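You operate a simulated robot arm through the tools that you are given. There is no shell and no other tool. Be economical: measure what you need, move in short steps, check, and stop when the job is done.

You are at the controls of a simulated robot arm. One attempt, no reset.

TASK
Tip the blue water from both jars on the drain board into the trough, then flush it.
Fine: each jar goes back upright on the drain board; run the tap through the trough for a few seconds with the plug pipe out, and shut it; spill nothing outside; the shut jar on the glass bench and the other valves stay.
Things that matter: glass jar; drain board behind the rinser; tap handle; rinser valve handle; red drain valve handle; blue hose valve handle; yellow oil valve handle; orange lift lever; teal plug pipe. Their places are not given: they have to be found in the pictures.

The check looks at the end state, three seconds after you hand in, the way a careful person would. Anything else that was tipped, shoved, dropped, spilled or broken makes it a failure.

THE ROBOT
A 6-joint arm with a two-finger parallel gripper, fixed in place. Base frame: the origin is at the foot of the arm, x ahead of it, y to its left, z up. Readings come in mm, rad, newtons and seconds.
Its first joint turns from -1.152 to 1.152 rad. Payload 2.9 kg.
The tool frame sits at the grasp point between the pads (the TCP): z along the fingers, y along the line on which they close. The tips reach 30 mm beyond it. The gripper opens to 110 mm. The fingers are 20 mm wide and 10 mm thick; the gripper's body (48 by 112 mm) begins 55 mm behind the TCP.
Orientation is that of the tool frame in the base frame, as [roll, pitch, yaw] about the fixed x, y, z axes, in that order (R = Rz(yaw) Ry(pitch) Rx(roll)). With the fingers straight down and closing along the base's y, the tool's x points along the base's -x, its y along +y and its z along -z.

THE INTERFACE
- The arm moves only by the tool nudge_tool. Its argument "moves" is a list that holds one entry, the list of rows, each a list of 7 numbers: the shift along the base's x, y, z in mm, then the turn, a rotation vector about the base's x, y, z in rad, then the gripper command, from -1 (fully open) to 1 (shut), values between in proportion. In form: [[[tx, ty, tz, rx, ry, rz, hand], ...]]. A call has 1 to 8 rows; each row is the pose to reach, as a shift and turn from the pose commanded when the call began. Rows are played at 5 a second. More than 50 mm and 0.15 rad between two rows, or a gripper value outside its range, and nothing of the call is played. Where a pose cannot be reached the arm comes as near as it can. A force on the tool above 40 N (or 10 N above the force at the start of the call, whichever is more), or a blocked arm, ends the call early, and 0.2 s more pass. The fingers move at their own pace (about 108 mm/s each) and stop on an object; they squeeze with about 42 N. The grip force told is the motor's: it shows also when the fingers shut on nothing. Time passes only in rows, and 0.2 s behind the last, so rows that repeat a pose let the fingers close. It gives the time, the measured TCP pose, the force on the tool (base axes), the opening and the grip force at its end, in the units of the frame above (readings bear some noise).
- Cameras (640 x 400 px; columns grow to the right, rows downward): "scene" is fixed at [71.2, 441.8, 1363.9]; the picture's right is [-0.74, -0.68, 0.00], its down [-0.51, 0.55, -0.66] and it looks along [0.45, -0.49, -0.75] (base axes); focal length 214 px, centre (320, 200). "wrist" rides on the gripper at [72, 17, -103] in the tool frame; the picture's right is [-0.23, 0.97, 0.00], its down [-0.76, -0.18, -0.62] and it looks along [-0.61, -0.14, 0.78] (tool axes); focal length 222 px, centre (320, 200).
- camera(camera): a new picture of that camera. No time passes.
- probe_pixels(camera, pixels): for up to 12 pixels [column, row] of the newest picture of that camera ("zoom" is the newest enlarged one), the place [x, y, z] in the base frame of the surface seen there, good to about 3 mm. No time passes.
- enlarge(camera, box): a new picture of the part [left, top, right, bottom] of that camera's present view, enlarged. No time passes.
- job_done(): hands the job in; it is judged then, once.

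Work in short steps. Measure before you move; look again where a grasp or a placing could have gone wrong, and mend it. You have 80 turns and 34 pictures in all, those below and enlarged ones among them. Open the gripper and draw the arm clear of the work before you hand the job in, unless the task says otherwise; then end with one line.

The tools are called after "Call:" by a JSON object that holds its "fn" and its "kwargs". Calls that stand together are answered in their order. nudge_tool: Moves the arm, as the interface text tells. Its arguments: {"type":"object","properties":{"moves":{"type":"array"}},"required":["moves"]} The other tools are called the same way: camera (camera) takes a picture; probe_pixels (camera, pixels) gives the place of the surface under pixels of a picture; enlarge (camera, box) takes an enlarged picture of a part of a camera's view; job_done () hands the job in.

At the start:

```text
clock: 0.0
tcp_pos: [363.3, -61.0, 1152.8]
orientation: [-3.141, 0.001, 3.142]
force: [0.4, -0.6, -0.4]
finger_gap: 110.1
finger_force: 0.1
```

scene: 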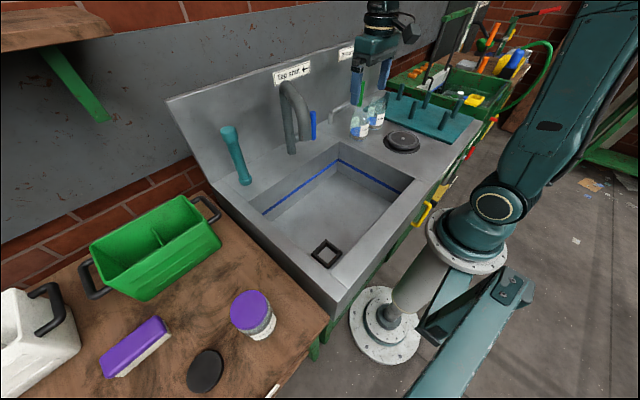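
wrist: 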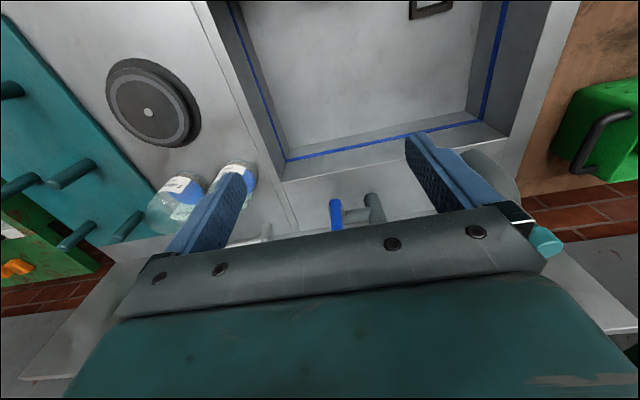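

The scene shows two jars near (360,122) and (378,112), a tap at (295,115) with a blue handle at (313,122), and a teal pipe at (235,155). I enlarge these areas first.

Call:
{"fn": "enlarge", "kwargs": {"camera": "scene", "box": [320, 60, 480, 160]}}

Call:
{"fn": "enlarge", "kwargs": {"camera": "scene", "box": [200, 50, 440, 200]}}

```text
4.00 times, centred on (400, 110) of scene
```

zoom: 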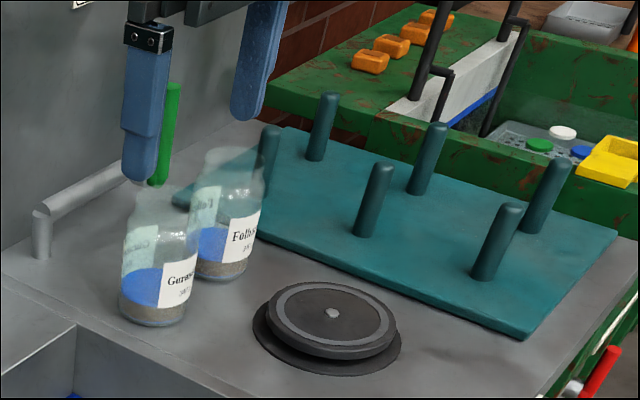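

```text
2.67 times, centred on (320, 125) of scene
```

zoom: 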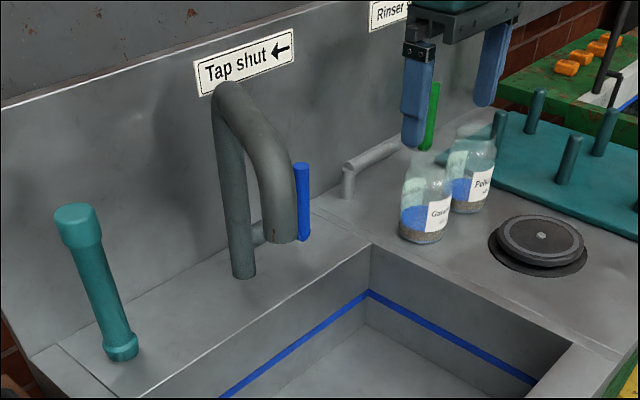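

The jars stand open on the steel beside the rinser disc. I measure the jars, tap, handle, pipe, trough and rinser in the newest zoom.

Call:
{"fn": "probe_pixels", "kwargs": {"camera": "zoom", "pixels": [[302, 166], [304, 236], [280, 240], [225, 90], [243, 275], [262, 235], [425, 240], [425, 160], [470, 210], [475, 130], [540, 236], [348, 195]]}}

Call:
{"fn": "probe_pixels", "kwargs": {"camera": "scene", "pixels": [[228, 130], [244, 182], [337, 146], [412, 181], [338, 283], [247, 208], [326, 252], [340, 200], [440, 120], [440, 190], [425, 213], [420, 155]]}}

Call:
{"fn": "enlarge", "kwargs": {"camera": "wrist", "box": [100, 130, 420, 330]}}

Call:
{"fn": "enlarge", "kwargs": {"camera": "scene", "box": [270, 70, 350, 170]}}

```text
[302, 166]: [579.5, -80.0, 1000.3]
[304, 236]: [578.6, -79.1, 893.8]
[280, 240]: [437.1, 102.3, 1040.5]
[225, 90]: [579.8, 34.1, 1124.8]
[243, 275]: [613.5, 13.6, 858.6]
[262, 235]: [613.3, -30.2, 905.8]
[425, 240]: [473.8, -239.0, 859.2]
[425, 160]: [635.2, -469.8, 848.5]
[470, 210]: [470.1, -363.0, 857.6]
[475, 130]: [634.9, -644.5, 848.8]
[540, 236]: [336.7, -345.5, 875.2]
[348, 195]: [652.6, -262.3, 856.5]
```

```text
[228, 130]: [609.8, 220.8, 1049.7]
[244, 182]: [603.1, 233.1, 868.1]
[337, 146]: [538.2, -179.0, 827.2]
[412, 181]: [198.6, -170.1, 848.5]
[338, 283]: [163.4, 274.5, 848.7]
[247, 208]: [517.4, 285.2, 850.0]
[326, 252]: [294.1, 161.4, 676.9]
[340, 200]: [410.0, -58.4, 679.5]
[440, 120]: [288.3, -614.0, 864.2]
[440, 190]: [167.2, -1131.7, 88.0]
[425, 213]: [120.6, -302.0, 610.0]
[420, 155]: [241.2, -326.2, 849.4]
```

```text
2.00 times, centred on (260, 230) of wrist
```

zoom: 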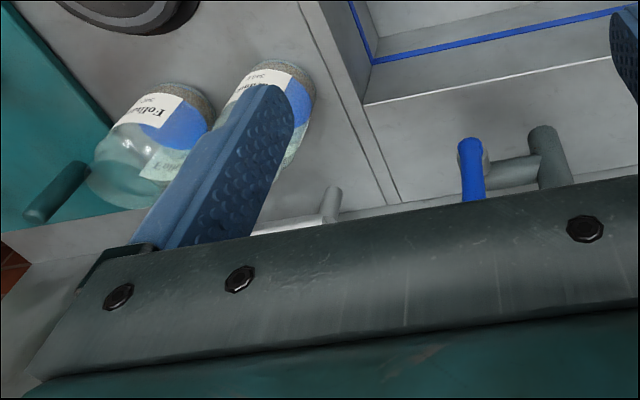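

```text
4.00 times, centred on (310, 120) of scene
```

zoom: 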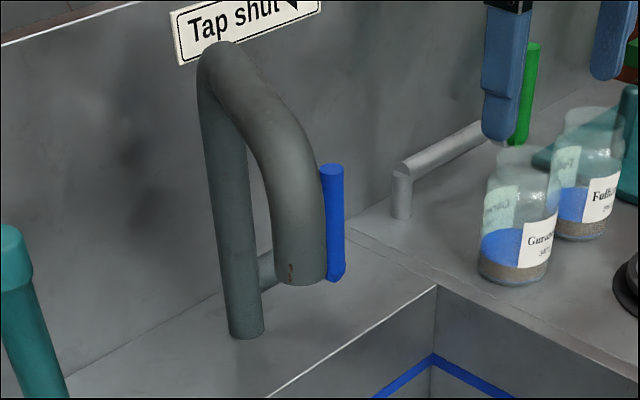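

The pipe stands outside the trough already, at about (606,225), and the spout ends over the trough. I take a finer look at the jars and probe their edges.

Call:
{"fn": "enlarge", "kwargs": {"camera": "scene", "box": [336, 80, 416, 150]}}

```text
5.71 times, centred on (376, 115) of scene
```

zoom: 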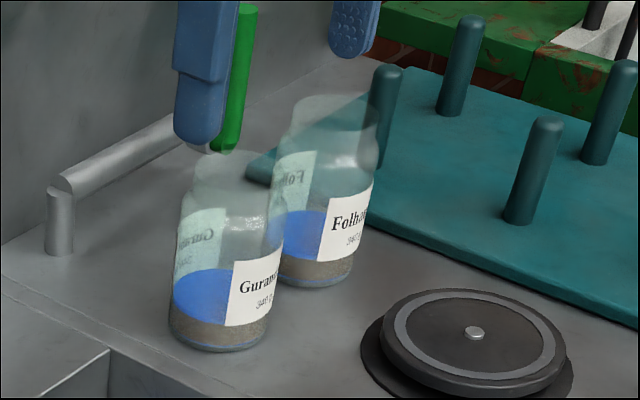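

Jar 1 (front) spans zoom cols 168–285, jar 2 cols 270–378. I probe their labels, feet and rims.

Call:
{"fn": "probe_pixels", "kwargs": {"camera": "zoom", "pixels": [[235, 310], [250, 295], [270, 270], [272, 310], [215, 348], [175, 320], [326, 250], [345, 230], [368, 200], [350, 250], [315, 285], [215, 300]]}}

Call:
{"fn": "probe_pixels", "kwargs": {"camera": "scene", "pixels": [[314, 116], [314, 134], [305, 138], [302, 130], [290, 85], [365, 87], [366, 100], [360, 105], [346, 120], [393, 107], [433, 96], [388, 95]]}}

```text
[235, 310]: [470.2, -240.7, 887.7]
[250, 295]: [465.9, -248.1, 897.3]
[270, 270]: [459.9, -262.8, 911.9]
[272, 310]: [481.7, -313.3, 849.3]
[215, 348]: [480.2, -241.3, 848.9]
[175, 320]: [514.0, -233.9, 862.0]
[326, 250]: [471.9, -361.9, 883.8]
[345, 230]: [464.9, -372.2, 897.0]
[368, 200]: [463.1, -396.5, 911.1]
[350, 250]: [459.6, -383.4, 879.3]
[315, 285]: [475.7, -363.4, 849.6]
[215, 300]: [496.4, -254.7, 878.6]
```

```text
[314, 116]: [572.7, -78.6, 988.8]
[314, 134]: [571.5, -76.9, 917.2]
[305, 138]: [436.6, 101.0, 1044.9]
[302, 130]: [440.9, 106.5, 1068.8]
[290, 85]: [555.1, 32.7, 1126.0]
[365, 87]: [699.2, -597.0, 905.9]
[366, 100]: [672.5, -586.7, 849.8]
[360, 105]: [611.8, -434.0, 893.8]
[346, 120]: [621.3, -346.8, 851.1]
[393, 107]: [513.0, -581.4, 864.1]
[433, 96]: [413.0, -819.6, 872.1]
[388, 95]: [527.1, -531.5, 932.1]
```

Fitted jar centres: jar 1 at about (498,-270), jar 2 at about (499,-392), both with r of about 40, foot at z 849 and rim near 970. I will grip from the side with the camera upward, so first I yaw the tool by −3.6 rad in place.

Call:
{"fn": "nudge_tool", "kwargs": {"moves": [[[0, 0, 0, 0, 0, -0.149, -1], [0, 0, 0, 0, 0, -0.298, -1], [0, 0, 0, 0, 0, -0.447, -1], [0, 0, 0, 0, 0, -0.596, -1], [0, 0, 0, 0, 0, -0.745, -1], [0, 0, 0, 0, 0, -0.894, -1], [0, 0, 0, 0, 0, -1.043, -1], [0, 0, 0, 0, 0, -1.192, -1]]]}}

```text
clock: 1.8
tcp_pos: [364.4, -60.1, 1153.2]
orientation: [3.141, 0.001, 1.948]
force: [1.0, -0.6, -0.5]
finger_gap: 110.0
finger_force: 0.1
```

Yaw works as expected. I continue.

Call:
{"fn": "nudge_tool", "kwargs": {"moves": [[[0, 0, 0, 0, 0, -0.149, -1], [0, 0, 0, 0, 0, -0.298, -1], [0, 0, 0, 0, 0, -0.447, -1], [0, 0, 0, 0, 0, -0.596, -1], [0, 0, 0, 0, 0, -0.745, -1], [0, 0, 0, 0, 0, -0.894, -1], [0, 0, 0, 0, 0, -1.043, -1], [0, 0, 0, 0, 0, -1.192, -1]]]}}

Call:
{"fn": "nudge_tool", "kwargs": {"moves": [[[0, 0, 0, 0, 0, -0.149, -1], [0, 0, 0, 0, 0, -0.298, -1], [0, 0, 0, 0, 0, -0.447, -1], [0, 0, 0, 0, 0, -0.596, -1], [0, 0, 0, 0, 0, -0.745, -1], [0, 0, 0, 0, 0, -0.894, -1], [0, 0, 0, 0, 0, -1.043, -1], [0, 0, 0, 0, 0, -1.192, -1]]]}}

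```text
clock: 3.6
tcp_pos: [363.8, -59.7, 1152.0]
orientation: [3.14, 0.0, 0.756]
force: [0.5, 0.3, 0.3]
finger_gap: 110.2
finger_force: 0.1
```

```text
clock: 5.4
tcp_pos: [377.3, -81.9, 1211.1]
orientation: [3.094, 0.012, -0.431]
force: [0.2, -0.4, -0.2]
finger_gap: 110.1
finger_force: 0.1
out of reach, approached as far as the arm can: row 6, 7, 8
```

The third yaw ran into a joint limit, so a camera-up grasp is out of range. I turn back and will use the camera-down grasp, tool pitched about 35° below horizontal, which clears the deck.

Call:
{"fn": "nudge_tool", "kwargs": {"moves": [[[0, 0, 0, 0, 0, 0.149, -1], [0, 0, 0, 0, 0, 0.298, -1], [0, 0, 0, 0, 0, 0.447, -1], [0, 0, 0, 0, 0, 0.596, -1], [0, 0, 0, 0, 0, 0.745, -1], [0, 0, 0, 0, 0, 0.894, -1], [0, 0, 0, 0, 0, 1.043, -1], [0, 0, 0, 0, 0, 1.192, -1]]]}}

Call:
{"fn": "nudge_tool", "kwargs": {"moves": [[[0, 0, 0, 0, 0, 0.149, -1], [0, 0, 0, 0, 0, 0.298, -1], [0, 0, 0, 0, 0, 0.447, -1], [0, 0, 0, 0, 0, 0.596, -1], [0, 0, 0, 0, 0, 0.745, -1], [0, 0, 0, 0, 0, 0.894, -1], [0, 0, 0, 0, 0, 1.043, -1], [0, 0, 0, 0, 0, 1.192, -1]]]}}

```text
clock: 7.2
tcp_pos: [375.5, -83.7, 1209.7]
orientation: [3.091, 0.008, 0.766]
force: [0.5, 0.1, -0.2]
finger_gap: 109.8
finger_force: 0.0
```

```text
clock: 9.0
tcp_pos: [374.6, -83.2, 1209.2]
orientation: [3.093, 0.009, 1.96]
force: [0.0, -1.2, -0.1]
finger_gap: 109.9
finger_force: 0.1
```

The commanded pose is now about (375,-83,1209) with a slight roll. I yaw on by 0.68 to face jar 1 and remove the roll.

Call:
{"fn": "nudge_tool", "kwargs": {"moves": [[[0, 0, 0, -0.007, 0.0075, 0.136, -0.8], [0, 0, 0, -0.014, 0.015, 0.272, -0.8], [0, 0, 0, -0.021, 0.0226, 0.408, -0.8], [0, 0, 0, -0.028, 0.03, 0.544, -0.8], [0, 0, 0, -0.0348, 0.0378, 0.68, -0.8]]]}}

Call:
{"fn": "nudge_tool", "kwargs": {"moves": [[[0, -15, -5, -0.0656, -0.12, 0, -0.8], [0, -30, -10, -0.131, -0.24, 0, -0.8], [0, -45, -15, -0.197, -0.36, 0, -0.8], [0, -60, -20, -0.262, -0.48, 0, -0.8], [0, -75, -25, -0.328, -0.6, 0, -0.8], [0, -90, -30, -0.394, -0.72, 0, -0.8], [0, -100, -40, -0.46, -0.842, 0, -0.8]]]}}

```text
clock: 10.2
tcp_pos: [374.5, -82.7, 1209.6]
orientation: [-3.141, 0.013, 2.64]
force: [-0.1, 0.0, -0.6]
finger_gap: 99.0
finger_force: 0.0
```

```text
clock: 11.8
tcp_pos: [373.9, -183.1, 1169.8]
orientation: [3.136, 0.975, 2.634]
force: [0.5, 0.5, -0.4]
finger_gap: 99.2
finger_force: 0.2
```

The tool now points down the jar 1 bearing, 34° below horizontal. I lower it to the pre-grasp point at about (388,-210,935), 125 mm short of jar 1, and look.

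Call:
{"fn": "nudge_tool", "kwargs": {"moves": [[[2, -5, -40, 0, 0, 0, -0.8], [5, -10, -80, 0, 0, 0, -0.8], [8, -15, -120, 0, 0, 0, -0.8], [10, -20, -160, 0, 0, 0, -0.8], [12, -25, -200, 0, 0, 0, -0.8], [14, -27, -235, 0, 0, 0, -0.8]]]}}

Call:
{"fn": "camera", "kwargs": {"camera": "wrist"}}

Call:
{"fn": "camera", "kwargs": {"camera": "scene"}}

```text
clock: 13.2
tcp_pos: [389.7, -210.2, 934.3]
orientation: [3.135, 0.971, 2.632]
force: [-0.9, 0.1, 0.2]
finger_gap: 99.0
finger_force: 0.1
```

```text
26 pictures are left
```

wrist: 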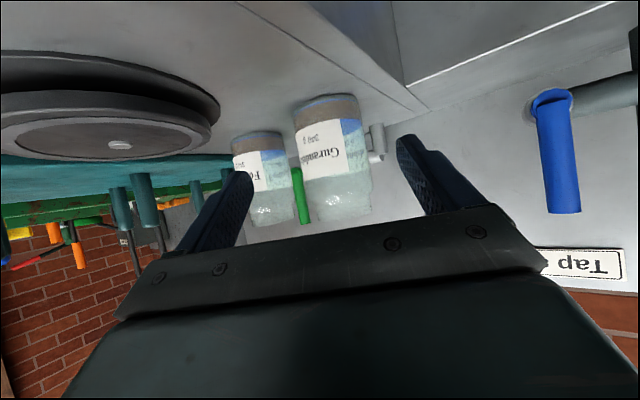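

```text
25 pictures are left
```

scene: 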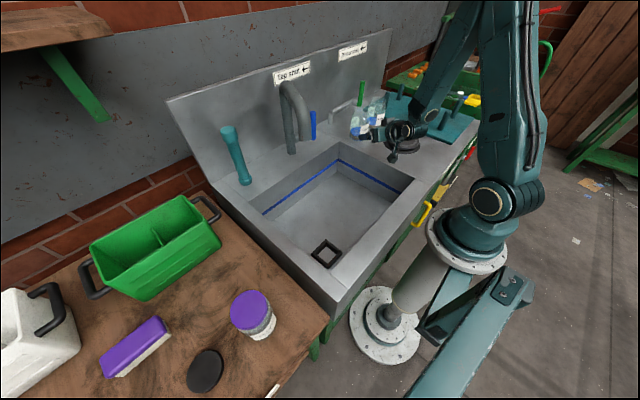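

Jar 1 is between the fingers in the wrist view (cols 295–372). I probe its label and foot to confirm the centre and the heights.

Call:
{"fn": "probe_pixels", "kwargs": {"camera": "wrist", "pixels": [[300, 130], [325, 125], [342, 130], [325, 175], [310, 155], [325, 108], [300, 110], [360, 112], [355, 140], [262, 190], [236, 150], [260, 160]]}}

Call:
{"fn": "enlarge", "kwargs": {"camera": "wrist", "box": [220, 80, 420, 240]}}

```text
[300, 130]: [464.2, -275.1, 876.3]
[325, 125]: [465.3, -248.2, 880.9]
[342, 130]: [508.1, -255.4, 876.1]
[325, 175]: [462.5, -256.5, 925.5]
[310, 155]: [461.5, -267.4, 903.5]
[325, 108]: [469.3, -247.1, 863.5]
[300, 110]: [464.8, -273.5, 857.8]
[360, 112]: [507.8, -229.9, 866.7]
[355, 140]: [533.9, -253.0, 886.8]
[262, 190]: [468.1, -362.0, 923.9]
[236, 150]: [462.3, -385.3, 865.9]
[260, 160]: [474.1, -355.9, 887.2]
```

```text
2.50 times, centred on (320, 160) of wrist
```

zoom: 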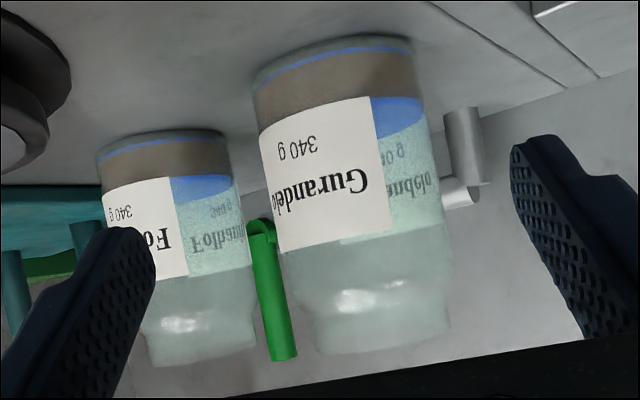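

Refined jar 1 centre: (500,-268), r 39. I advance to TCP (489,-262,914), a bit short of the axis so the palm clears the shoulder, then close.

Call:
{"fn": "nudge_tool", "kwargs": {"moves": [[[2, 3, -20, 0, 0, 0, -0.8], [35, -16, -20, 0, 0, 0, -0.8], [70, -35, -20, 0, 0, 0, -0.8], [99, -52, -20, 0, 0, 0, -0.8]]]}}

Call:
{"fn": "camera", "kwargs": {"camera": "wrist"}}

```text
clock: 14.2
tcp_pos: [487.4, -261.1, 915.4]
orientation: [3.137, 0.97, 2.634]
force: [0.4, -0.9, -0.4]
finger_gap: 98.9
finger_force: 0.1
```

```text
23 pictures are left
```

wrist: 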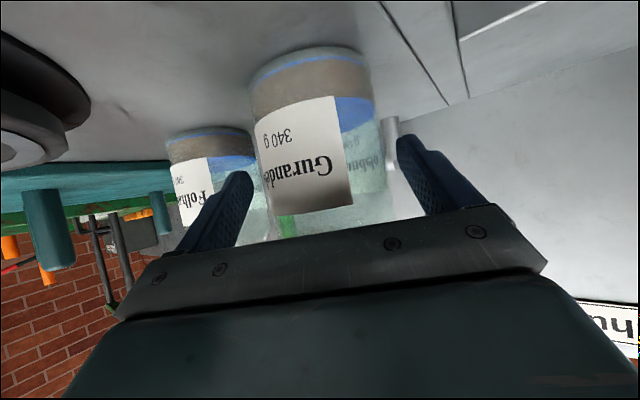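

The jar is between the pads without contact. I close the gripper and hold.

Call:
{"fn": "nudge_tool", "kwargs": {"moves": [[[0, 0, 0, 0, 0, 0, 0.2], [0, 0, 0, 0, 0, 0, 1], [0, 0, 0, 0, 0, 0, 1], [0, 0, 0, 0, 0, 0, 1]]]}}

```text
clock: 15.2
tcp_pos: [486.0, -262.3, 914.3]
orientation: [3.133, 0.971, 2.634]
force: [0.1, -0.6, 0.3]
finger_gap: 69.7
finger_force: 41.9
```

The gap of 69.7 mm at 42 N means a firm grip on a jar about 70 mm across. I lift straight up 70 mm.

Call:
{"fn": "nudge_tool", "kwargs": {"moves": [[[0, 0, 8, 0, 0, 0, 1], [0, 0, 25, 0, 0, 0, 1], [0, 0, 48, 0, 0, 0, 1], [0, 0, 70, 0, 0, 0, 1]]]}}

Call:
{"fn": "enlarge", "kwargs": {"camera": "scene", "box": [300, 60, 460, 160]}}

```text
clock: 16.2
tcp_pos: [487.3, -261.5, 985.6]
orientation: [3.134, 0.969, 2.632]
force: [0.0, 0.7, -4.2]
finger_gap: 69.6
finger_force: 41.6
```

```text
4.00 times, centred on (380, 110) of scene
```

zoom: 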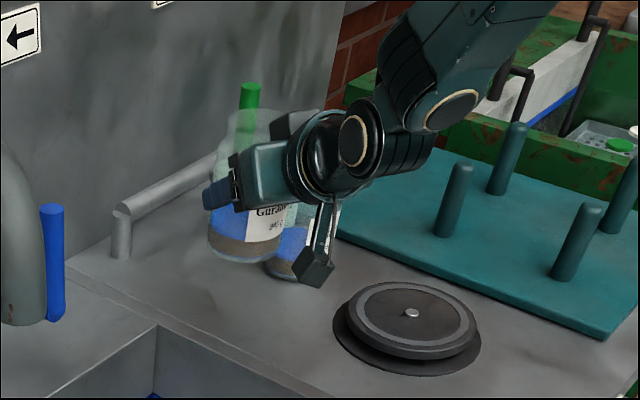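

Jar 1 is lifted cleanly. I carry it over the trough to about (405,-70), keeping it upright and well below the spout.

Call:
{"fn": "nudge_tool", "kwargs": {"moves": [[[-5, 12, 0, 0, 0, 0, 1], [-15, 40, 0, 0, 0, 0, 1], [-30, 75, 0, 0, 0, 0, 1], [-47, 112, 0, 0, 0, 0, 1], [-64, 148, 0, 0, 0, 0, 1], [-76, 178, -5, 0, 0, 0, 1], [-82, 192, -15, 0, 0, 0, 1], [-82, 192, -25, 0, 0, 0, 1]]]}}

Call:
{"fn": "camera", "kwargs": {"camera": "scene"}}

```text
clock: 18.0
tcp_pos: [405.7, -68.0, 958.9]
orientation: [3.134, 0.973, 2.631]
force: [0.0, 0.5, -2.7]
finger_gap: 69.4
finger_force: 42.5
```

```text
21 pictures are left
```

scene: 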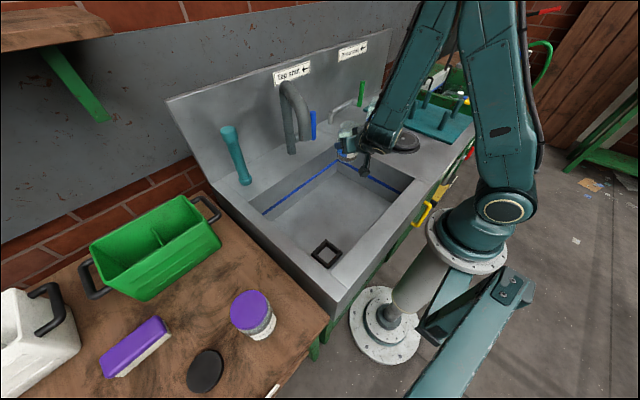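

All clear over the trough. I first raise the tool's pitch by about 0.45 rad so the roll will tip the jar fully, then start rolling with the mouth toward +y.

Call:
{"fn": "nudge_tool", "kwargs": {"moves": [[[0, 0, 0, -0.055, -0.098, 0, 1], [0, 0, 0, -0.11, -0.196, 0, 1], [0, 0, 0, -0.165, -0.294, 0, 1], [0, 0, 0, -0.22, -0.393, 0, 1]]]}}

```text
clock: 19.0
tcp_pos: [431.7, -61.1, 990.0]
orientation: [3.139, 1.343, 2.636]
force: [-0.5, 0.5, -3.3]
finger_gap: 69.4
finger_force: 42.0
out of reach, approached as far as the arm can: row 1, 2, 3, 4
```

The arm compromised at pitch 13° below horizontal, TCP (432,-61,990), which is good enough. I roll 1.18 rad about the tool axis now.

Call:
{"fn": "nudge_tool", "kwargs": {"moves": [[[0, 0, 0, -0.126, 0.07, 0.033, 1], [0, 0, 0, -0.252, 0.139, 0.067, 1], [0, 0, 0, -0.378, 0.209, 0.1, 1], [0, 0, 0, -0.504, 0.279, 0.134, 1], [0, 0, 0, -0.63, 0.348, 0.167, 1], [0, 0, 0, -0.756, 0.418, 0.2, 1], [0, 0, 0, -0.882, 0.488, 0.234, 1], [0, 0, 0, -1.008, 0.557, 0.267, 1]]]}}

Call:
{"fn": "enlarge", "kwargs": {"camera": "scene", "box": [240, 60, 480, 210]}}

```text
clock: 20.8
tcp_pos: [431.6, -60.0, 989.5]
orientation: [-1.818, 0.376, -2.166]
force: [-0.2, 0.5, -3.4]
finger_gap: 69.5
finger_force: 42.0
```

```text
2.67 times, centred on (360, 135) of scene
```

zoom: 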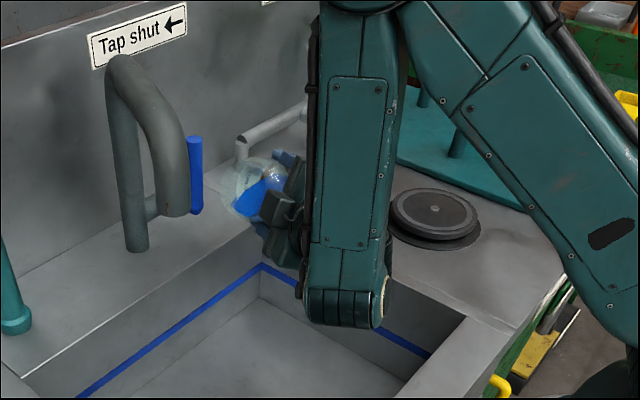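

Jar is at about 65° and not pouring yet; the mouth is about 70 mm inside the back edge. I continue the roll slowly.

Call:
{"fn": "nudge_tool", "kwargs": {"moves": [[[-4, 0, 0, -0.06, 0.033, 0.016, 1], [-8, 0, 0, -0.12, 0.066, 0.032, 1], [-12, 0, 0, -0.18, 0.1, 0.048, 1], [-16, 0, 0, -0.24, 0.133, 0.064, 1], [-20, 0, 0, -0.3, 0.166, 0.08, 1], [-20, 0, 0, -0.36, 0.2, 0.095, 1], [-20, 0, 0, -0.42, 0.233, 0.111, 1], [-20, 0, 0, -0.48, 0.265, 0.127, 1]]]}}

Call:
{"fn": "camera", "kwargs": {"camera": "scene"}}

```text
clock: 22.6
tcp_pos: [431.6, -58.6, 987.7]
orientation: [-1.804, -0.172, -2.035]
force: [-0.1, 0.8, -2.2]
finger_gap: 69.6
finger_force: 41.5
out of reach, approached as far as the arm can: row 1, 2, 3, 4, 5, 6, 7, 8
```

```text
19 pictures are left
```

scene: 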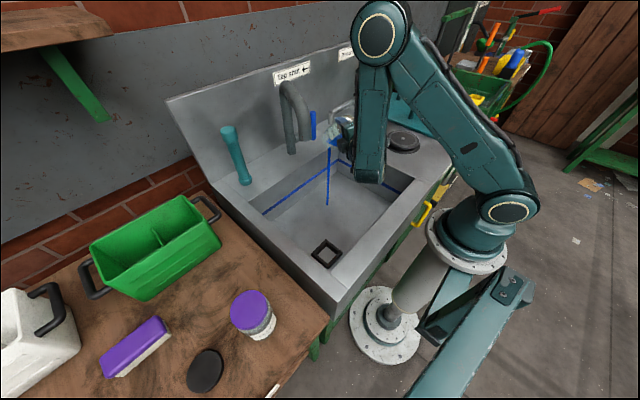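

A stream falls from (328,148) into the trough at (327,205). I hold a moment and roll further.

Call:
{"fn": "nudge_tool", "kwargs": {"moves": [[[0, 0, 0, -0.05, 0.028, 0.013, 1], [0, 0, 0, -0.11, 0.061, 0.029, 1], [0, 0, 0, -0.17, 0.094, 0.045, 1], [0, 0, 0, -0.25, 0.138, 0.066, 1], [0, 0, 0, -0.35, 0.193, 0.093, 1], [0, 0, 0, -0.46, 0.254, 0.122, 1], [0, 0, 0, -0.58, 0.32, 0.154, 1], [0, 0, 0, -0.7, 0.387, 0.186, 1]]]}}

Call:
{"fn": "nudge_tool", "kwargs": {"moves": [[[0, 0, 0, -0.07, 0.038, 0.018, 1], [0, 0, 0, -0.14, 0.077, 0.037, 1], [0, 0, 0, -0.2, 0.11, 0.053, 1], [0, 0, 0, -0.25, 0.138, 0.066, 1], [0, 0, 0, -0.25, 0.138, 0.066, 1], [0, 0, 0, -0.25, 0.138, 0.066, 1], [0, 0, 0, -0.25, 0.138, 0.066, 1], [0, 0, 0, -0.25, 0.138, 0.066, 1]]]}}

Call:
{"fn": "enlarge", "kwargs": {"camera": "scene", "box": [240, 60, 480, 260]}}

```text
clock: 24.4
tcp_pos: [430.7, -58.3, 988.5]
orientation: [-1.976, -0.958, -1.737]
force: [-0.1, 0.2, -1.8]
finger_gap: 69.4
finger_force: 41.7
```

```text
clock: 26.2
tcp_pos: [431.7, -58.4, 987.9]
orientation: [-2.269, -1.208, -1.411]
force: [0.3, 0.2, -2.3]
finger_gap: 69.8
finger_force: 42.0
```

```text
2.00 times, centred on (360, 160) of scene
```

zoom: 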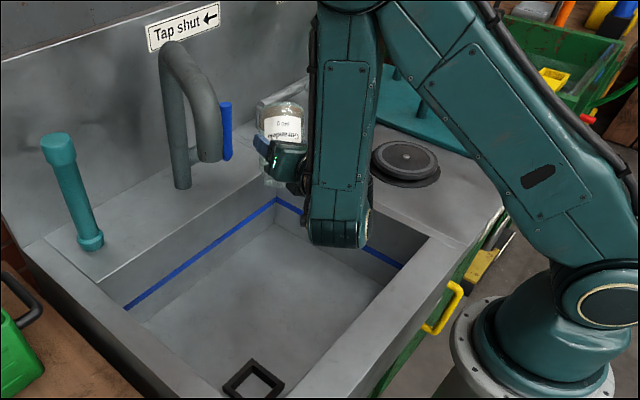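

The jar is inverted, the stream has stopped and no blue is left in it. I roll back in the reverse sense.

Call:
{"fn": "nudge_tool", "kwargs": {"moves": [[[0, 0, 0, 0.126, -0.07, -0.033, 1], [0, 0, 0, 0.252, -0.139, -0.067, 1], [0, 0, 0, 0.378, -0.209, -0.1, 1], [0, 0, 0, 0.504, -0.279, -0.134, 1], [0, 0, 0, 0.63, -0.348, -0.167, 1], [0, 0, 0, 0.756, -0.418, -0.2, 1], [0, 0, 0, 0.882, -0.488, -0.234, 1], [0, 0, 0, 1.008, -0.557, -0.267, 1]]]}}

Call:
{"fn": "nudge_tool", "kwargs": {"moves": [[[0, 0, 0, 0.126, -0.07, -0.033, 1], [0, 0, 0, 0.252, -0.139, -0.067, 1], [0, 0, 0, 0.378, -0.209, -0.1, 1], [0, 0, 0, 0.504, -0.279, -0.134, 1], [0, 0, 0, 0.63, -0.348, -0.167, 1], [0, 0, 0, 0.756, -0.418, -0.2, 1], [0, 0, 0, 0.882, -0.488, -0.234, 1], [0, 0, 0, 1.008, -0.557, -0.267, 1]]]}}

Call:
{"fn": "nudge_tool", "kwargs": {"moves": [[[0, 0, 0, 0.12, -0.066, -0.032, 1], [0, 0, 0, 0.24, -0.133, -0.064, 1], [0, 0, 0, 0.36, -0.2, -0.095, 1], [0, 0, 0, 0.418, -0.231, -0.111, 1]]]}}

```text
clock: 28.0
tcp_pos: [431.4, -57.4, 988.6]
orientation: [-1.8, -0.102, -2.052]
force: [0.6, 0.8, -3.0]
finger_gap: 69.5
finger_force: 42.7
```

```text
clock: 29.8
tcp_pos: [431.8, -58.7, 989.1]
orientation: [-2.028, 1.032, -2.478]
force: [-0.3, -0.3, -2.6]
finger_gap: 69.4
finger_force: 41.4
```

```text
clock: 30.8
tcp_pos: [432.2, -57.5, 989.7]
orientation: [-3.132, 1.343, 2.645]
force: [-0.5, 0.0, -2.1]
finger_gap: 69.6
finger_force: 42.0
```

Orientation is back to the pre-roll state. I pitch back by 0.372 rad and carry the jar toward above its own spot (486,-262,985).

Call:
{"fn": "nudge_tool", "kwargs": {"moves": [[[0, -10, 5, 0.06, 0.11, 0, 1], [5, -40, 10, 0.12, 0.22, 0, 1], [15, -75, 10, 0.177, 0.327, 0, 1], [27, -115, 10, 0.177, 0.327, 0, 1], [40, -155, 5, 0.177, 0.327, 0, 1], [50, -190, 0, 0.177, 0.327, 0, 1], [54, -204, -4, 0.177, 0.327, 0, 1], [54, -204, -4, 0.177, 0.327, 0, 1]]]}}

Call:
{"fn": "enlarge", "kwargs": {"camera": "scene", "box": [300, 60, 460, 160]}}

```text
clock: 32.6
tcp_pos: [483.9, -262.4, 984.8]
orientation: [-3.128, 0.97, 2.648]
force: [0.2, -0.3, -3.1]
finger_gap: 69.6
finger_force: 41.8
```

```text
4.00 times, centred on (380, 110) of scene
```

zoom: 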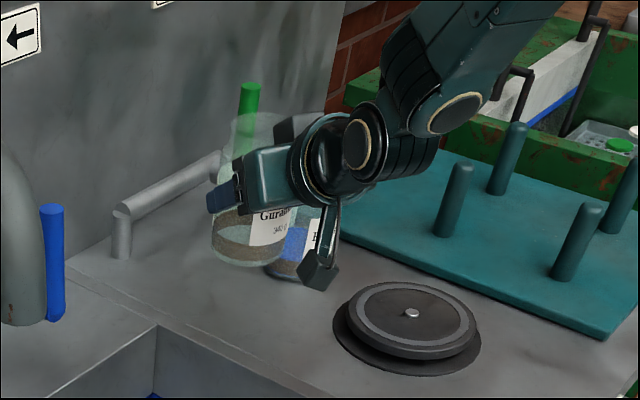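

Jar 1 is empty and above its old spot. I lower it 71 mm, slowing at the end.

Call:
{"fn": "nudge_tool", "kwargs": {"moves": [[[2, 0, -25, 0, 0, 0, 1], [2, 0, -48, 0, 0, 0, 1], [2, 0, -60, 0, 0, 0, 1], [2, 0, -66, 0, 0, 0, 1], [2, 0, -69, 0, 0, 0, 1], [2, 0, -70.5, 0, 0, 0, 1], [2, 0, -71, 0, 0, 0, 1]]]}}

```text
clock: 34.2
tcp_pos: [487.8, -260.1, 917.1]
orientation: [-3.129, 0.978, 2.647]
force: [-5.1, 0.7, 15.9]
finger_gap: 69.7
finger_force: 42.6
```

Contact at 16 N, so the jar is on the deck. I ease up 2 mm and open the gripper.

Call:
{"fn": "nudge_tool", "kwargs": {"moves": [[[0, 0, 2, 0, 0, 0, 1], [0, 0, 2, 0, 0, 0, 0.2], [0, 0, 2, 0, 0, 0, -0.5], [0, 0, 2, 0, 0, 0, -0.8], [0, 0, 2, 0, 0, 0, -0.8]]]}}

Call:
{"fn": "camera", "kwargs": {"camera": "wrist"}}

```text
clock: 35.4
tcp_pos: [487.5, -260.7, 915.5]
orientation: [-3.126, 0.971, 2.648]
force: [0.0, -0.2, 0.3]
finger_gap: 99.1
finger_force: 0.0
```

```text
16 pictures are left
```

wrist: 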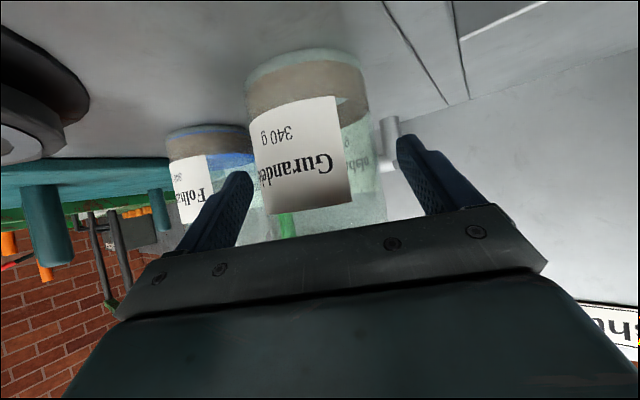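

Jar 1 stands upright and empty. I retreat along the approach line and shift across to the jar 2 pre-grasp at about (385,-324,950); jar 2 refits to centre (497,-385).

Call:
{"fn": "nudge_tool", "kwargs": {"moves": [[[-35, 19, 0, 0, 0, 0, -0.8], [-72, 39, 2, 0, 0, 0, -0.8], [-108, 59, 20, 0, 0, 0, -0.8], [-108, 25, 35, 0, 0, 0, -0.8], [-105, -20, 35, 0, 0, 0, -0.8], [-102, -63, 35, 0, 0, 0, -0.8]]]}}

Call:
{"fn": "camera", "kwargs": {"camera": "wrist"}}

```text
clock: 36.8
tcp_pos: [385.0, -325.2, 949.2]
orientation: [-3.126, 0.974, 2.651]
force: [0.6, -1.4, -1.0]
finger_gap: 99.2
finger_force: 0.1
```

```text
15 pictures are left
```

wrist: 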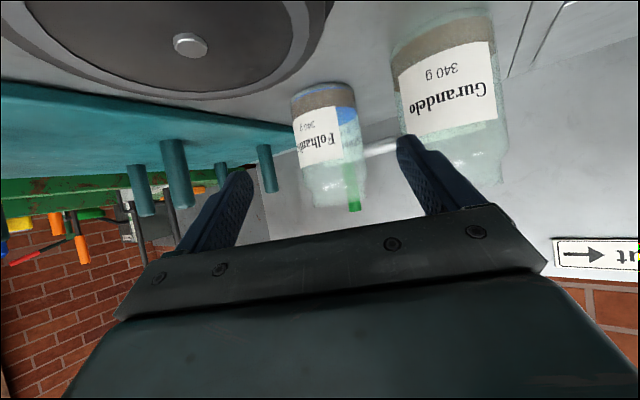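

Jar 2 is centred between the fingers (cols 290–365). I probe both jars' labels to check the clearances.

Call:
{"fn": "probe_pixels", "kwargs": {"camera": "wrist", "pixels": [[298, 140], [318, 130], [334, 125], [325, 155], [300, 100], [325, 93], [350, 98], [405, 100], [440, 90], [480, 80], [430, 40], [470, 30]]}}

```text
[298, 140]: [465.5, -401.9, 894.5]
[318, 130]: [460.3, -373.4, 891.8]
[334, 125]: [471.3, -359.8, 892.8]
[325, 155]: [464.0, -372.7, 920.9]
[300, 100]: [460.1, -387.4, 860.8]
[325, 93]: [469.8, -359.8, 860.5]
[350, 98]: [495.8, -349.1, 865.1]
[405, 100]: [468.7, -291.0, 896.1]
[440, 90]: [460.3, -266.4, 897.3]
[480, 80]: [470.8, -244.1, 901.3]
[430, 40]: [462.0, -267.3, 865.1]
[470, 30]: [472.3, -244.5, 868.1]
```

Centres confirmed: jar 2 (496,-385), jar 1 (496,-267), so the finger passes with about 10 mm clearance. I advance at z 949, lower to 914 and look.

Call:
{"fn": "nudge_tool", "kwargs": {"moves": [[[35, -19, 0, 0, 0, 0, -0.8], [70, -37, 0, 0, 0, 0, -0.8], [101, -54, 0, 0, 0, 0, -0.8], [101, -54, -18, 0, 0, 0, -0.8], [101, -54, -35, 0, 0, 0, -0.8]]]}}

Call:
{"fn": "camera", "kwargs": {"camera": "wrist"}}

```text
clock: 38.0
tcp_pos: [486.6, -378.2, 915.5]
orientation: [-3.13, 0.972, 2.651]
force: [-0.3, -0.3, -0.2]
finger_gap: 98.8
finger_force: 0.2
```

```text
14 pictures are left
```

wrist: 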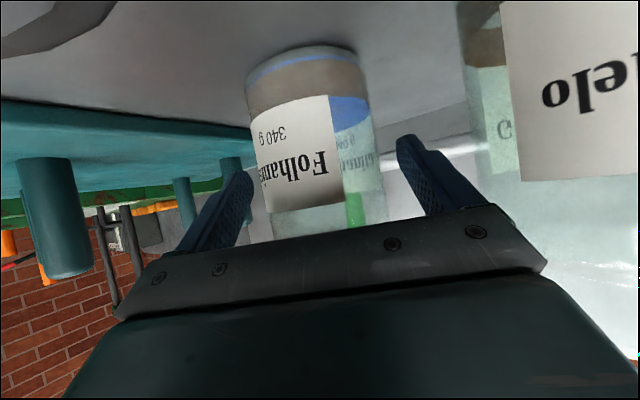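

Jar 2 is between the pads just as jar 1 was. I close, then lift 150 mm so it clears jar 1.

Call:
{"fn": "nudge_tool", "kwargs": {"moves": [[[0, 0, 0, 0, 0, 0, 0.2], [0, 0, 0, 0, 0, 0, 1], [0, 0, 0, 0, 0, 0, 1], [0, 0, 0, 0, 0, 0, 1]]]}}

Call:
{"fn": "nudge_tool", "kwargs": {"moves": [[[0, 0, 8, 0, 0, 0, 1], [0, 0, 30, 0, 0, 0, 1], [0, 0, 60, 0, 0, 0, 1], [0, 0, 95, 0, 0, 0, 1], [0, 0, 125, 0, 0, 0, 1], [0, 0, 145, 0, 0, 0, 1], [0, 0, 150, 0, 0, 0, 1]]]}}

```text
clock: 39.0
tcp_pos: [485.9, -378.9, 917.2]
orientation: [-3.13, 0.973, 2.649]
force: [1.6, 1.2, 0.6]
finger_gap: 69.7
finger_force: 41.9
```

```text
clock: 40.6
tcp_pos: [485.6, -378.5, 1067.1]
orientation: [-3.126, 0.969, 2.649]
force: [-0.2, -0.2, -2.8]
finger_gap: 69.5
finger_force: 42.7
```

Jar 2 is held with its foot at about z 1002. I carry it toward the trough at (440,-68).

Call:
{"fn": "nudge_tool", "kwargs": {"moves": [[[-5, 15, 0, 0, 0, 0, 1], [-15, 50, 0, 0, 0, 0, 1], [-27, 95, 0, 0, 0, 0, 1], [-37, 143, 0, 0, 0, 0, 1], [-45, 191, 0, 0, 0, 0, 1], [-52, 239, 0, 0, 0, 0, 1], [-58, 283, -10, 0, 0, 0, 1], [-62, 310, -25, 0, 0, 0, 1]]]}}

Call:
{"fn": "nudge_tool", "kwargs": {"moves": [[[2, 3, -15, -0.03, -0.055, 0, 1], [4, 6, -30, -0.06, -0.109, 0, 1], [6, 8, -40, -0.1, -0.18, 0, 1], [8, 9, -50, -0.14, -0.255, 0, 1], [8, 9, -53, -0.177, -0.327, 0, 1]]]}}

```text
clock: 42.4
tcp_pos: [424.8, -69.8, 1041.1]
orientation: [-3.129, 0.972, 2.648]
force: [0.8, 0.4, -2.1]
finger_gap: 69.6
finger_force: 41.8
```

```text
clock: 43.6
tcp_pos: [431.8, -59.8, 987.3]
orientation: [-3.123, 1.345, 2.656]
force: [-0.5, 0.2, -2.9]
finger_gap: 69.4
finger_force: 41.8
```

Same pose as for the first pour. I roll with the same vectors, fast then slow.

Call:
{"fn": "nudge_tool", "kwargs": {"moves": [[[0, 0, 0, -0.126, 0.07, 0.033, 1], [0, 0, 0, -0.252, 0.139, 0.067, 1], [0, 0, 0, -0.378, 0.209, 0.1, 1], [0, 0, 0, -0.504, 0.279, 0.134, 1], [0, 0, 0, -0.63, 0.348, 0.167, 1], [0, 0, 0, -0.756, 0.418, 0.2, 1], [0, 0, 0, -0.882, 0.488, 0.234, 1], [0, 0, 0, -1.008, 0.557, 0.267, 1]]]}}

Call:
{"fn": "nudge_tool", "kwargs": {"moves": [[[0, 0, 0, -0.06, 0.033, 0.016, 1], [0, 0, 0, -0.12, 0.066, 0.032, 1], [0, 0, 0, -0.18, 0.1, 0.048, 1], [0, 0, 0, -0.24, 0.133, 0.064, 1], [0, 0, 0, -0.3, 0.166, 0.08, 1], [0, 0, 0, -0.36, 0.2, 0.095, 1], [0, 0, 0, -0.42, 0.233, 0.111, 1], [0, 0, 0, -0.48, 0.265, 0.127, 1]]]}}

Call:
{"fn": "nudge_tool", "kwargs": {"moves": [[[0, 0, 0, -0.05, 0.028, 0.013, 1], [0, 0, 0, -0.11, 0.061, 0.029, 1], [0, 0, 0, -0.17, 0.094, 0.045, 1], [0, 0, 0, -0.25, 0.138, 0.066, 1], [0, 0, 0, -0.35, 0.193, 0.093, 1], [0, 0, 0, -0.46, 0.254, 0.122, 1], [0, 0, 0, -0.58, 0.32, 0.154, 1], [0, 0, 0, -0.7, 0.387, 0.186, 1]]]}}

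Call:
{"fn": "nudge_tool", "kwargs": {"moves": [[[0, 0, 0, -0.07, 0.038, 0.018, 1], [0, 0, 0, -0.14, 0.077, 0.037, 1], [0, 0, 0, -0.2, 0.11, 0.053, 1], [0, 0, 0, -0.25, 0.138, 0.066, 1], [0, 0, 0, -0.25, 0.138, 0.066, 1], [0, 0, 0, -0.25, 0.138, 0.066, 1], [0, 0, 0, -0.25, 0.138, 0.066, 1], [0, 0, 0, -0.25, 0.138, 0.066, 1]]]}}

Call:
{"fn": "camera", "kwargs": {"camera": "scene"}}

```text
clock: 45.4
tcp_pos: [433.1, -59.5, 987.8]
orientation: [-1.817, 0.371, -2.167]
force: [0.4, 0.5, -3.4]
finger_gap: 69.4
finger_force: 42.1
```

```text
clock: 47.2
tcp_pos: [432.0, -59.6, 988.7]
orientation: [-1.805, -0.175, -2.034]
force: [-0.3, -0.9, -2.0]
finger_gap: 69.5
finger_force: 41.8
```

```text
clock: 49.0
tcp_pos: [432.3, -58.8, 988.5]
orientation: [-1.983, -0.961, -1.73]
force: [-0.2, -0.2, -2.6]
finger_gap: 69.7
finger_force: 41.5
```

```text
clock: 50.8
tcp_pos: [433.7, -58.6, 987.8]
orientation: [-2.275, -1.211, -1.403]
force: [0.1, -0.3, -2.7]
finger_gap: 69.6
finger_force: 41.6
```

```text
13 pictures are left
```

scene: 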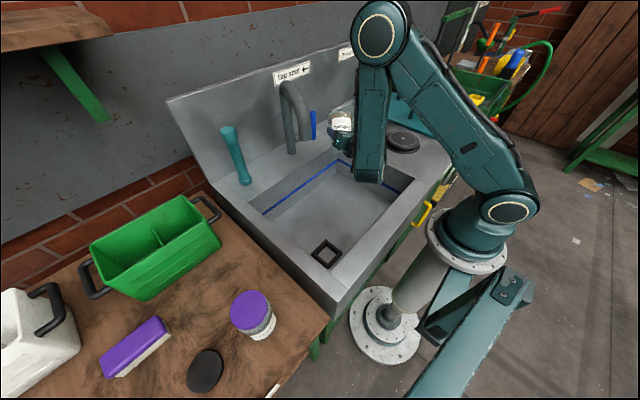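

Jar 2 is inverted, the stream has ended and the deck is dry. I roll it back.

Call:
{"fn": "nudge_tool", "kwargs": {"moves": [[[0, 0, 0, 0.126, -0.07, -0.033, 1], [0, 0, 0, 0.252, -0.139, -0.067, 1], [0, 0, 0, 0.378, -0.209, -0.1, 1], [0, 0, 0, 0.504, -0.279, -0.134, 1], [0, 0, 0, 0.63, -0.348, -0.167, 1], [0, 0, 0, 0.756, -0.418, -0.2, 1], [0, 0, 0, 0.882, -0.488, -0.234, 1], [0, 0, 0, 1.008, -0.557, -0.267, 1]]]}}

Call:
{"fn": "nudge_tool", "kwargs": {"moves": [[[0, 0, 0, 0.126, -0.07, -0.033, 1], [0, 0, 0, 0.252, -0.139, -0.067, 1], [0, 0, 0, 0.378, -0.209, -0.1, 1], [0, 0, 0, 0.504, -0.279, -0.134, 1], [0, 0, 0, 0.63, -0.348, -0.167, 1], [0, 0, 0, 0.756, -0.418, -0.2, 1], [0, 0, 0, 0.882, -0.488, -0.234, 1], [0, 0, 0, 1.008, -0.557, -0.267, 1]]]}}

Call:
{"fn": "nudge_tool", "kwargs": {"moves": [[[0, 0, 0, 0.12, -0.066, -0.032, 1], [0, 0, 0, 0.24, -0.133, -0.064, 1], [0, 0, 0, 0.36, -0.2, -0.095, 1], [0, 0, 0, 0.418, -0.231, -0.111, 1]]]}}

Call:
{"fn": "nudge_tool", "kwargs": {"moves": [[[0, 0, 15, 0.06, 0.11, 0, 1], [0, -5, 35, 0.12, 0.22, 0, 1], [0, -10, 60, 0.177, 0.327, 0, 1], [0, -10, 85, 0.177, 0.327, 0, 1]]]}}

```text
clock: 52.6
tcp_pos: [432.8, -59.5, 987.8]
orientation: [-1.802, -0.104, -2.051]
force: [0.2, 0.3, -2.4]
finger_gap: 69.3
finger_force: 42.6
```

```text
clock: 54.4
tcp_pos: [432.8, -60.0, 987.9]
orientation: [-2.027, 1.028, -2.474]
force: [-0.5, 0.5, -2.2]
finger_gap: 69.8
finger_force: 42.2
```

```text
clock: 55.4
tcp_pos: [431.5, -60.2, 988.9]
orientation: [-3.109, 1.342, 2.668]
force: [0.4, 1.2, -1.2]
finger_gap: 69.8
finger_force: 42.6
```

```text
clock: 56.4
tcp_pos: [430.9, -69.5, 1072.5]
orientation: [-3.12, 0.97, 2.659]
force: [-0.2, -0.4, -1.8]
finger_gap: 69.7
finger_force: 41.6
```

Upright again. I carry it back high over jar 1 to above its own spot.

Call:
{"fn": "nudge_tool", "kwargs": {"moves": [[[3, -30, 0, 0, 0, 0, 1], [9, -75, 0, 0, 0, 0, 1], [17, -122, 0, 0, 0, 0, 1], [26, -170, 0, 0, 0, 0, 1], [36, -218, 0, 0, 0, 0, 1], [46, -262, 0, 0, 0, 0, 1], [53, -298, 0, 0, 0, 0, 1], [55, -309.5, 0, 0, 0, 0, 1]]]}}

Call:
{"fn": "nudge_tool", "kwargs": {"moves": [[[0, 0, -30, 0, 0, 0, 1], [0, 0, -70, 0, 0, 0, 1], [0, 0, -105, 0, 0, 0, 1], [0, 0, -125, 0, 0, 0, 1], [0, 0, -135, 0, 0, 0, 1]]]}}

Call:
{"fn": "enlarge", "kwargs": {"camera": "scene", "box": [320, 70, 448, 150]}}

```text
clock: 58.2
tcp_pos: [487.5, -379.6, 1074.4]
orientation: [-3.119, 0.973, 2.657]
force: [-0.6, 0.3, -1.3]
finger_gap: 69.6
finger_force: 41.8
```

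```text
clock: 59.4
tcp_pos: [486.9, -379.7, 936.3]
orientation: [-3.121, 0.972, 2.657]
force: [1.2, 0.0, -2.2]
finger_gap: 69.7
finger_force: 42.2
```

```text
5.00 times, centred on (384, 110) of scene
```

zoom: 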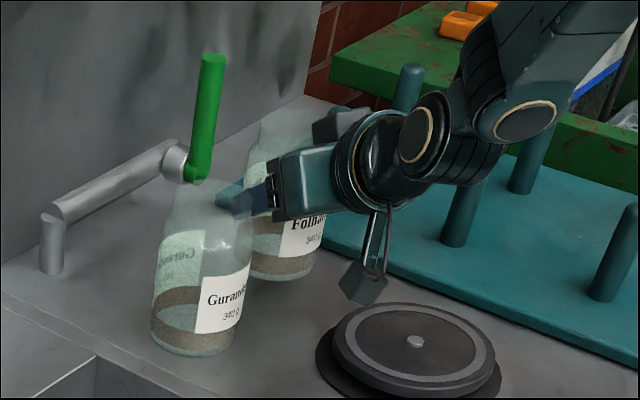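

Both jars are empty and jar 1 stands fine. I lower the last 20 mm gently.

Call:
{"fn": "nudge_tool", "kwargs": {"moves": [[[0, 0, -10, 0, 0, 0, 1], [0, 0, -15, 0, 0, 0, 1], [0, 0, -17.5, 0, 0, 0, 1], [0, 0, -19, 0, 0, 0, 1], [0, 0, -20, 0, 0, 0, 1]]]}}

```text
clock: 60.6
tcp_pos: [487.6, -378.8, 917.8]
orientation: [-3.123, 0.972, 2.659]
force: [-0.4, -0.5, -0.6]
finger_gap: 69.6
finger_force: 42.0
```

The force has dropped to near zero, so the foot is about to touch or just touching. I go 1.5 mm lower and read the force.

Call:
{"fn": "nudge_tool", "kwargs": {"moves": [[[0, 0, -0.8, 0, 0, 0, 1], [0, 0, -1.5, 0, 0, 0, 1]]]}}

```text
clock: 61.2
tcp_pos: [488.0, -380.2, 917.7]
orientation: [-3.123, 0.975, 2.658]
force: [-2.1, 1.1, 9.9]
finger_gap: 69.5
finger_force: 42.1
```

Contact at 10 N. I ease up 1 mm, open, and look.

Call:
{"fn": "nudge_tool", "kwargs": {"moves": [[[0, 0, 1, 0, 0, 0, 1], [0, 0, 1, 0, 0, 0, 0.2], [0, 0, 1, 0, 0, 0, -0.5], [0, 0, 1, 0, 0, 0, -0.8], [0, 0, 1, 0, 0, 0, -0.8]]]}}

Call:
{"fn": "nudge_tool", "kwargs": {"moves": [[[0, 0, 20, 0, 0, 0, -0.8], [0, 0, 35, 0, 0, 0, -0.8], [-35, 19, 35, 0, 0, 0, -0.8], [-72, 39, 40, 0, 0, 0, -0.8], [-108, 58, 60, 0, 0, 0, -0.8], [-108, 85, 100, 0, 0, 0, -0.8], [-108, 125, 125, 0, 0, 0, -0.8], [-108, 165, 150, 0, 0, 0, -0.8]]]}}

Call:
{"fn": "camera", "kwargs": {"camera": "scene"}}

Call:
{"fn": "enlarge", "kwargs": {"camera": "scene", "box": [256, 60, 416, 160]}}

```text
clock: 62.4
tcp_pos: [486.8, -380.5, 917.0]
orientation: [-3.119, 0.972, 2.658]
force: [0.0, -0.1, 0.2]
finger_gap: 98.4
finger_force: 0.1
```

```text
clock: 64.2
tcp_pos: [378.2, -213.6, 1068.1]
orientation: [-3.124, 0.971, 2.657]
force: [0.4, 0.4, -0.7]
finger_gap: 98.9
finger_force: 0.0
```

```text
11 pictures are left
```

scene: 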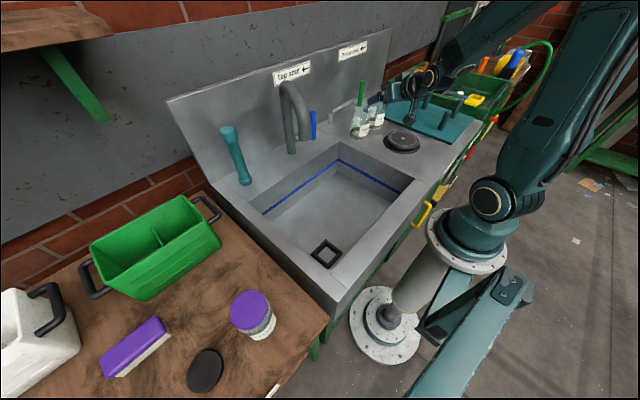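

```text
4.00 times, centred on (336, 110) of scene
```

zoom: 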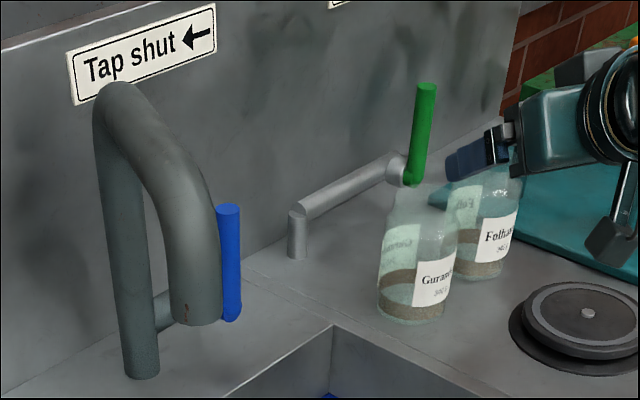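

Both jars stand empty and upright. Now the tap: I enlarge the blue handle and its pivot and the label.

Call:
{"fn": "enlarge", "kwargs": {"camera": "scene", "box": [292, 100, 340, 160]}}

Call:
{"fn": "camera", "kwargs": {"camera": "wrist"}}

```text
6.67 times, centred on (316, 130) of scene
```

zoom: 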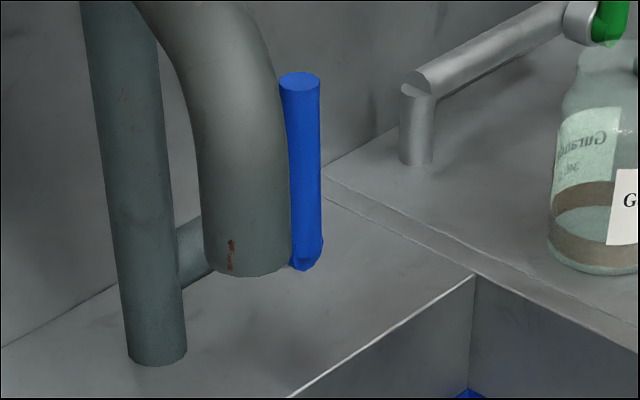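

```text
8 pictures are left
```

wrist: 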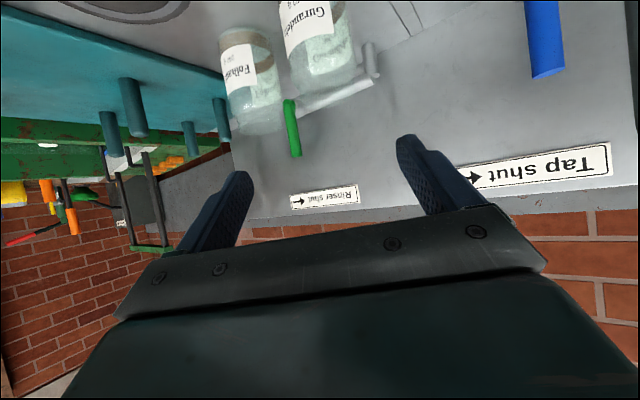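

Eight pictures remain, so I probe the existing zoom for the handle and hub geometry.

Call:
{"fn": "probe_pixels", "kwargs": {"camera": "zoom", "pixels": [[299, 80], [296, 120], [310, 120], [305, 180], [298, 245], [312, 245], [305, 262], [297, 265], [190, 235], [195, 270], [580, 22], [610, 20]]}}

Call:
{"fn": "probe_pixels", "kwargs": {"camera": "wrist", "pixels": [[530, 60], [545, 60], [560, 60], [545, 20], [548, 76], [545, 5], [535, 5], [290, 105], [292, 130], [372, 75], [295, 152], [490, 178]]}}

```text
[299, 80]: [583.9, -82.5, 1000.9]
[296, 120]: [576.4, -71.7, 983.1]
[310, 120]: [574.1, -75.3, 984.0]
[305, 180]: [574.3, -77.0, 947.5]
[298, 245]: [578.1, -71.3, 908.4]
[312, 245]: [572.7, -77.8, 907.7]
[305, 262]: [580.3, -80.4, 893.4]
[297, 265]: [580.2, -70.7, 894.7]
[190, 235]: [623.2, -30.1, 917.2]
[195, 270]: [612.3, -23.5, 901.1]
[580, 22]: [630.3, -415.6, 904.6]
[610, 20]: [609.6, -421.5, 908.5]
```

```text
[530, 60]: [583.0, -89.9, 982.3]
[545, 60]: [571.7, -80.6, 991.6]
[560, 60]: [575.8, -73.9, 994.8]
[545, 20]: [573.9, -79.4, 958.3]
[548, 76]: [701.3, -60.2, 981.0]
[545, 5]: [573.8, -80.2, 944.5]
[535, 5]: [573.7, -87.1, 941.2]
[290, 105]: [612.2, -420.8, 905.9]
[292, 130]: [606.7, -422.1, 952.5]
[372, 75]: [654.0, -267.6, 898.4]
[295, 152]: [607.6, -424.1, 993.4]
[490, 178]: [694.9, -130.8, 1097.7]
```

The handle is a 20 mm bar at (583,-80), z 893–1000, about 42 mm in front of the branch pipe (x of about 625). It therefore pivots about an x axis near z 905 and swings in y–z; shut is left (+y), so opening is toward −y. I turn the tool to face +x and go in front of it with a narrower gap.

Call:
{"fn": "nudge_tool", "kwargs": {"moves": [[[12, 27, 0, 0, 0, 0.097, -0.4], [24, 54, -10, 0, 0, 0.194, 0], [36, 81, -25, 0, 0, 0.29, 0.09], [48, 108, -45, 0, 0, 0.387, 0.09], [62, 133.6, -68, 0, 0, 0.484, 0.09], [85, 133.6, -80, 0, 0, 0.484, 0.09]]]}}

Call:
{"fn": "camera", "kwargs": {"camera": "wrist"}}

```text
clock: 65.6
tcp_pos: [464.8, -80.8, 986.4]
orientation: [-3.121, 0.971, 3.141]
force: [0.2, 0.2, -0.1]
finger_gap: 50.1
finger_force: 0.0
```

```text
7 pictures are left
```

wrist: 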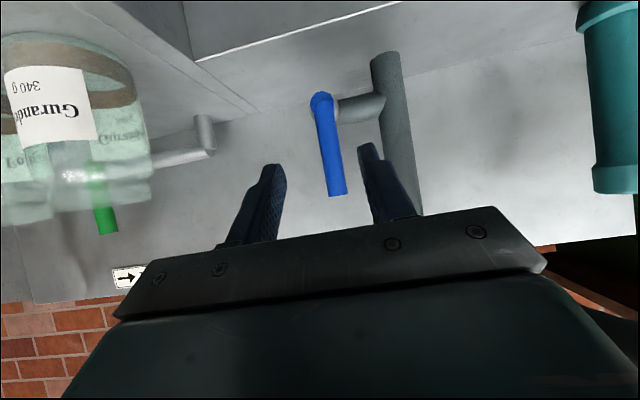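

The handle sits between the fingers and its round hub faces the robot, confirming an x-axis pivot. I advance to x 574, z 980 and narrow the gap to about 32 mm as a loose cage.

Call:
{"fn": "nudge_tool", "kwargs": {"moves": [[[35, 0, -3, 0, 0, 0, 0.09], [70, 0, -6, 0, 0, 0, 0.09], [100, 0, -6, 0, 0, 0, 0.09], [109, 0, -6, 0, 0, 0, 0.25], [109, 0, -6, 0, 0, 0, 0.42], [109, 0, -6, 0, 0, 0, 0.42]]]}}

```text
clock: 67.0
tcp_pos: [573.2, -79.1, 981.8]
orientation: [-3.121, 0.972, -3.141]
force: [-0.1, 0.4, -0.1]
finger_gap: 32.1
finger_force: 0.1
```

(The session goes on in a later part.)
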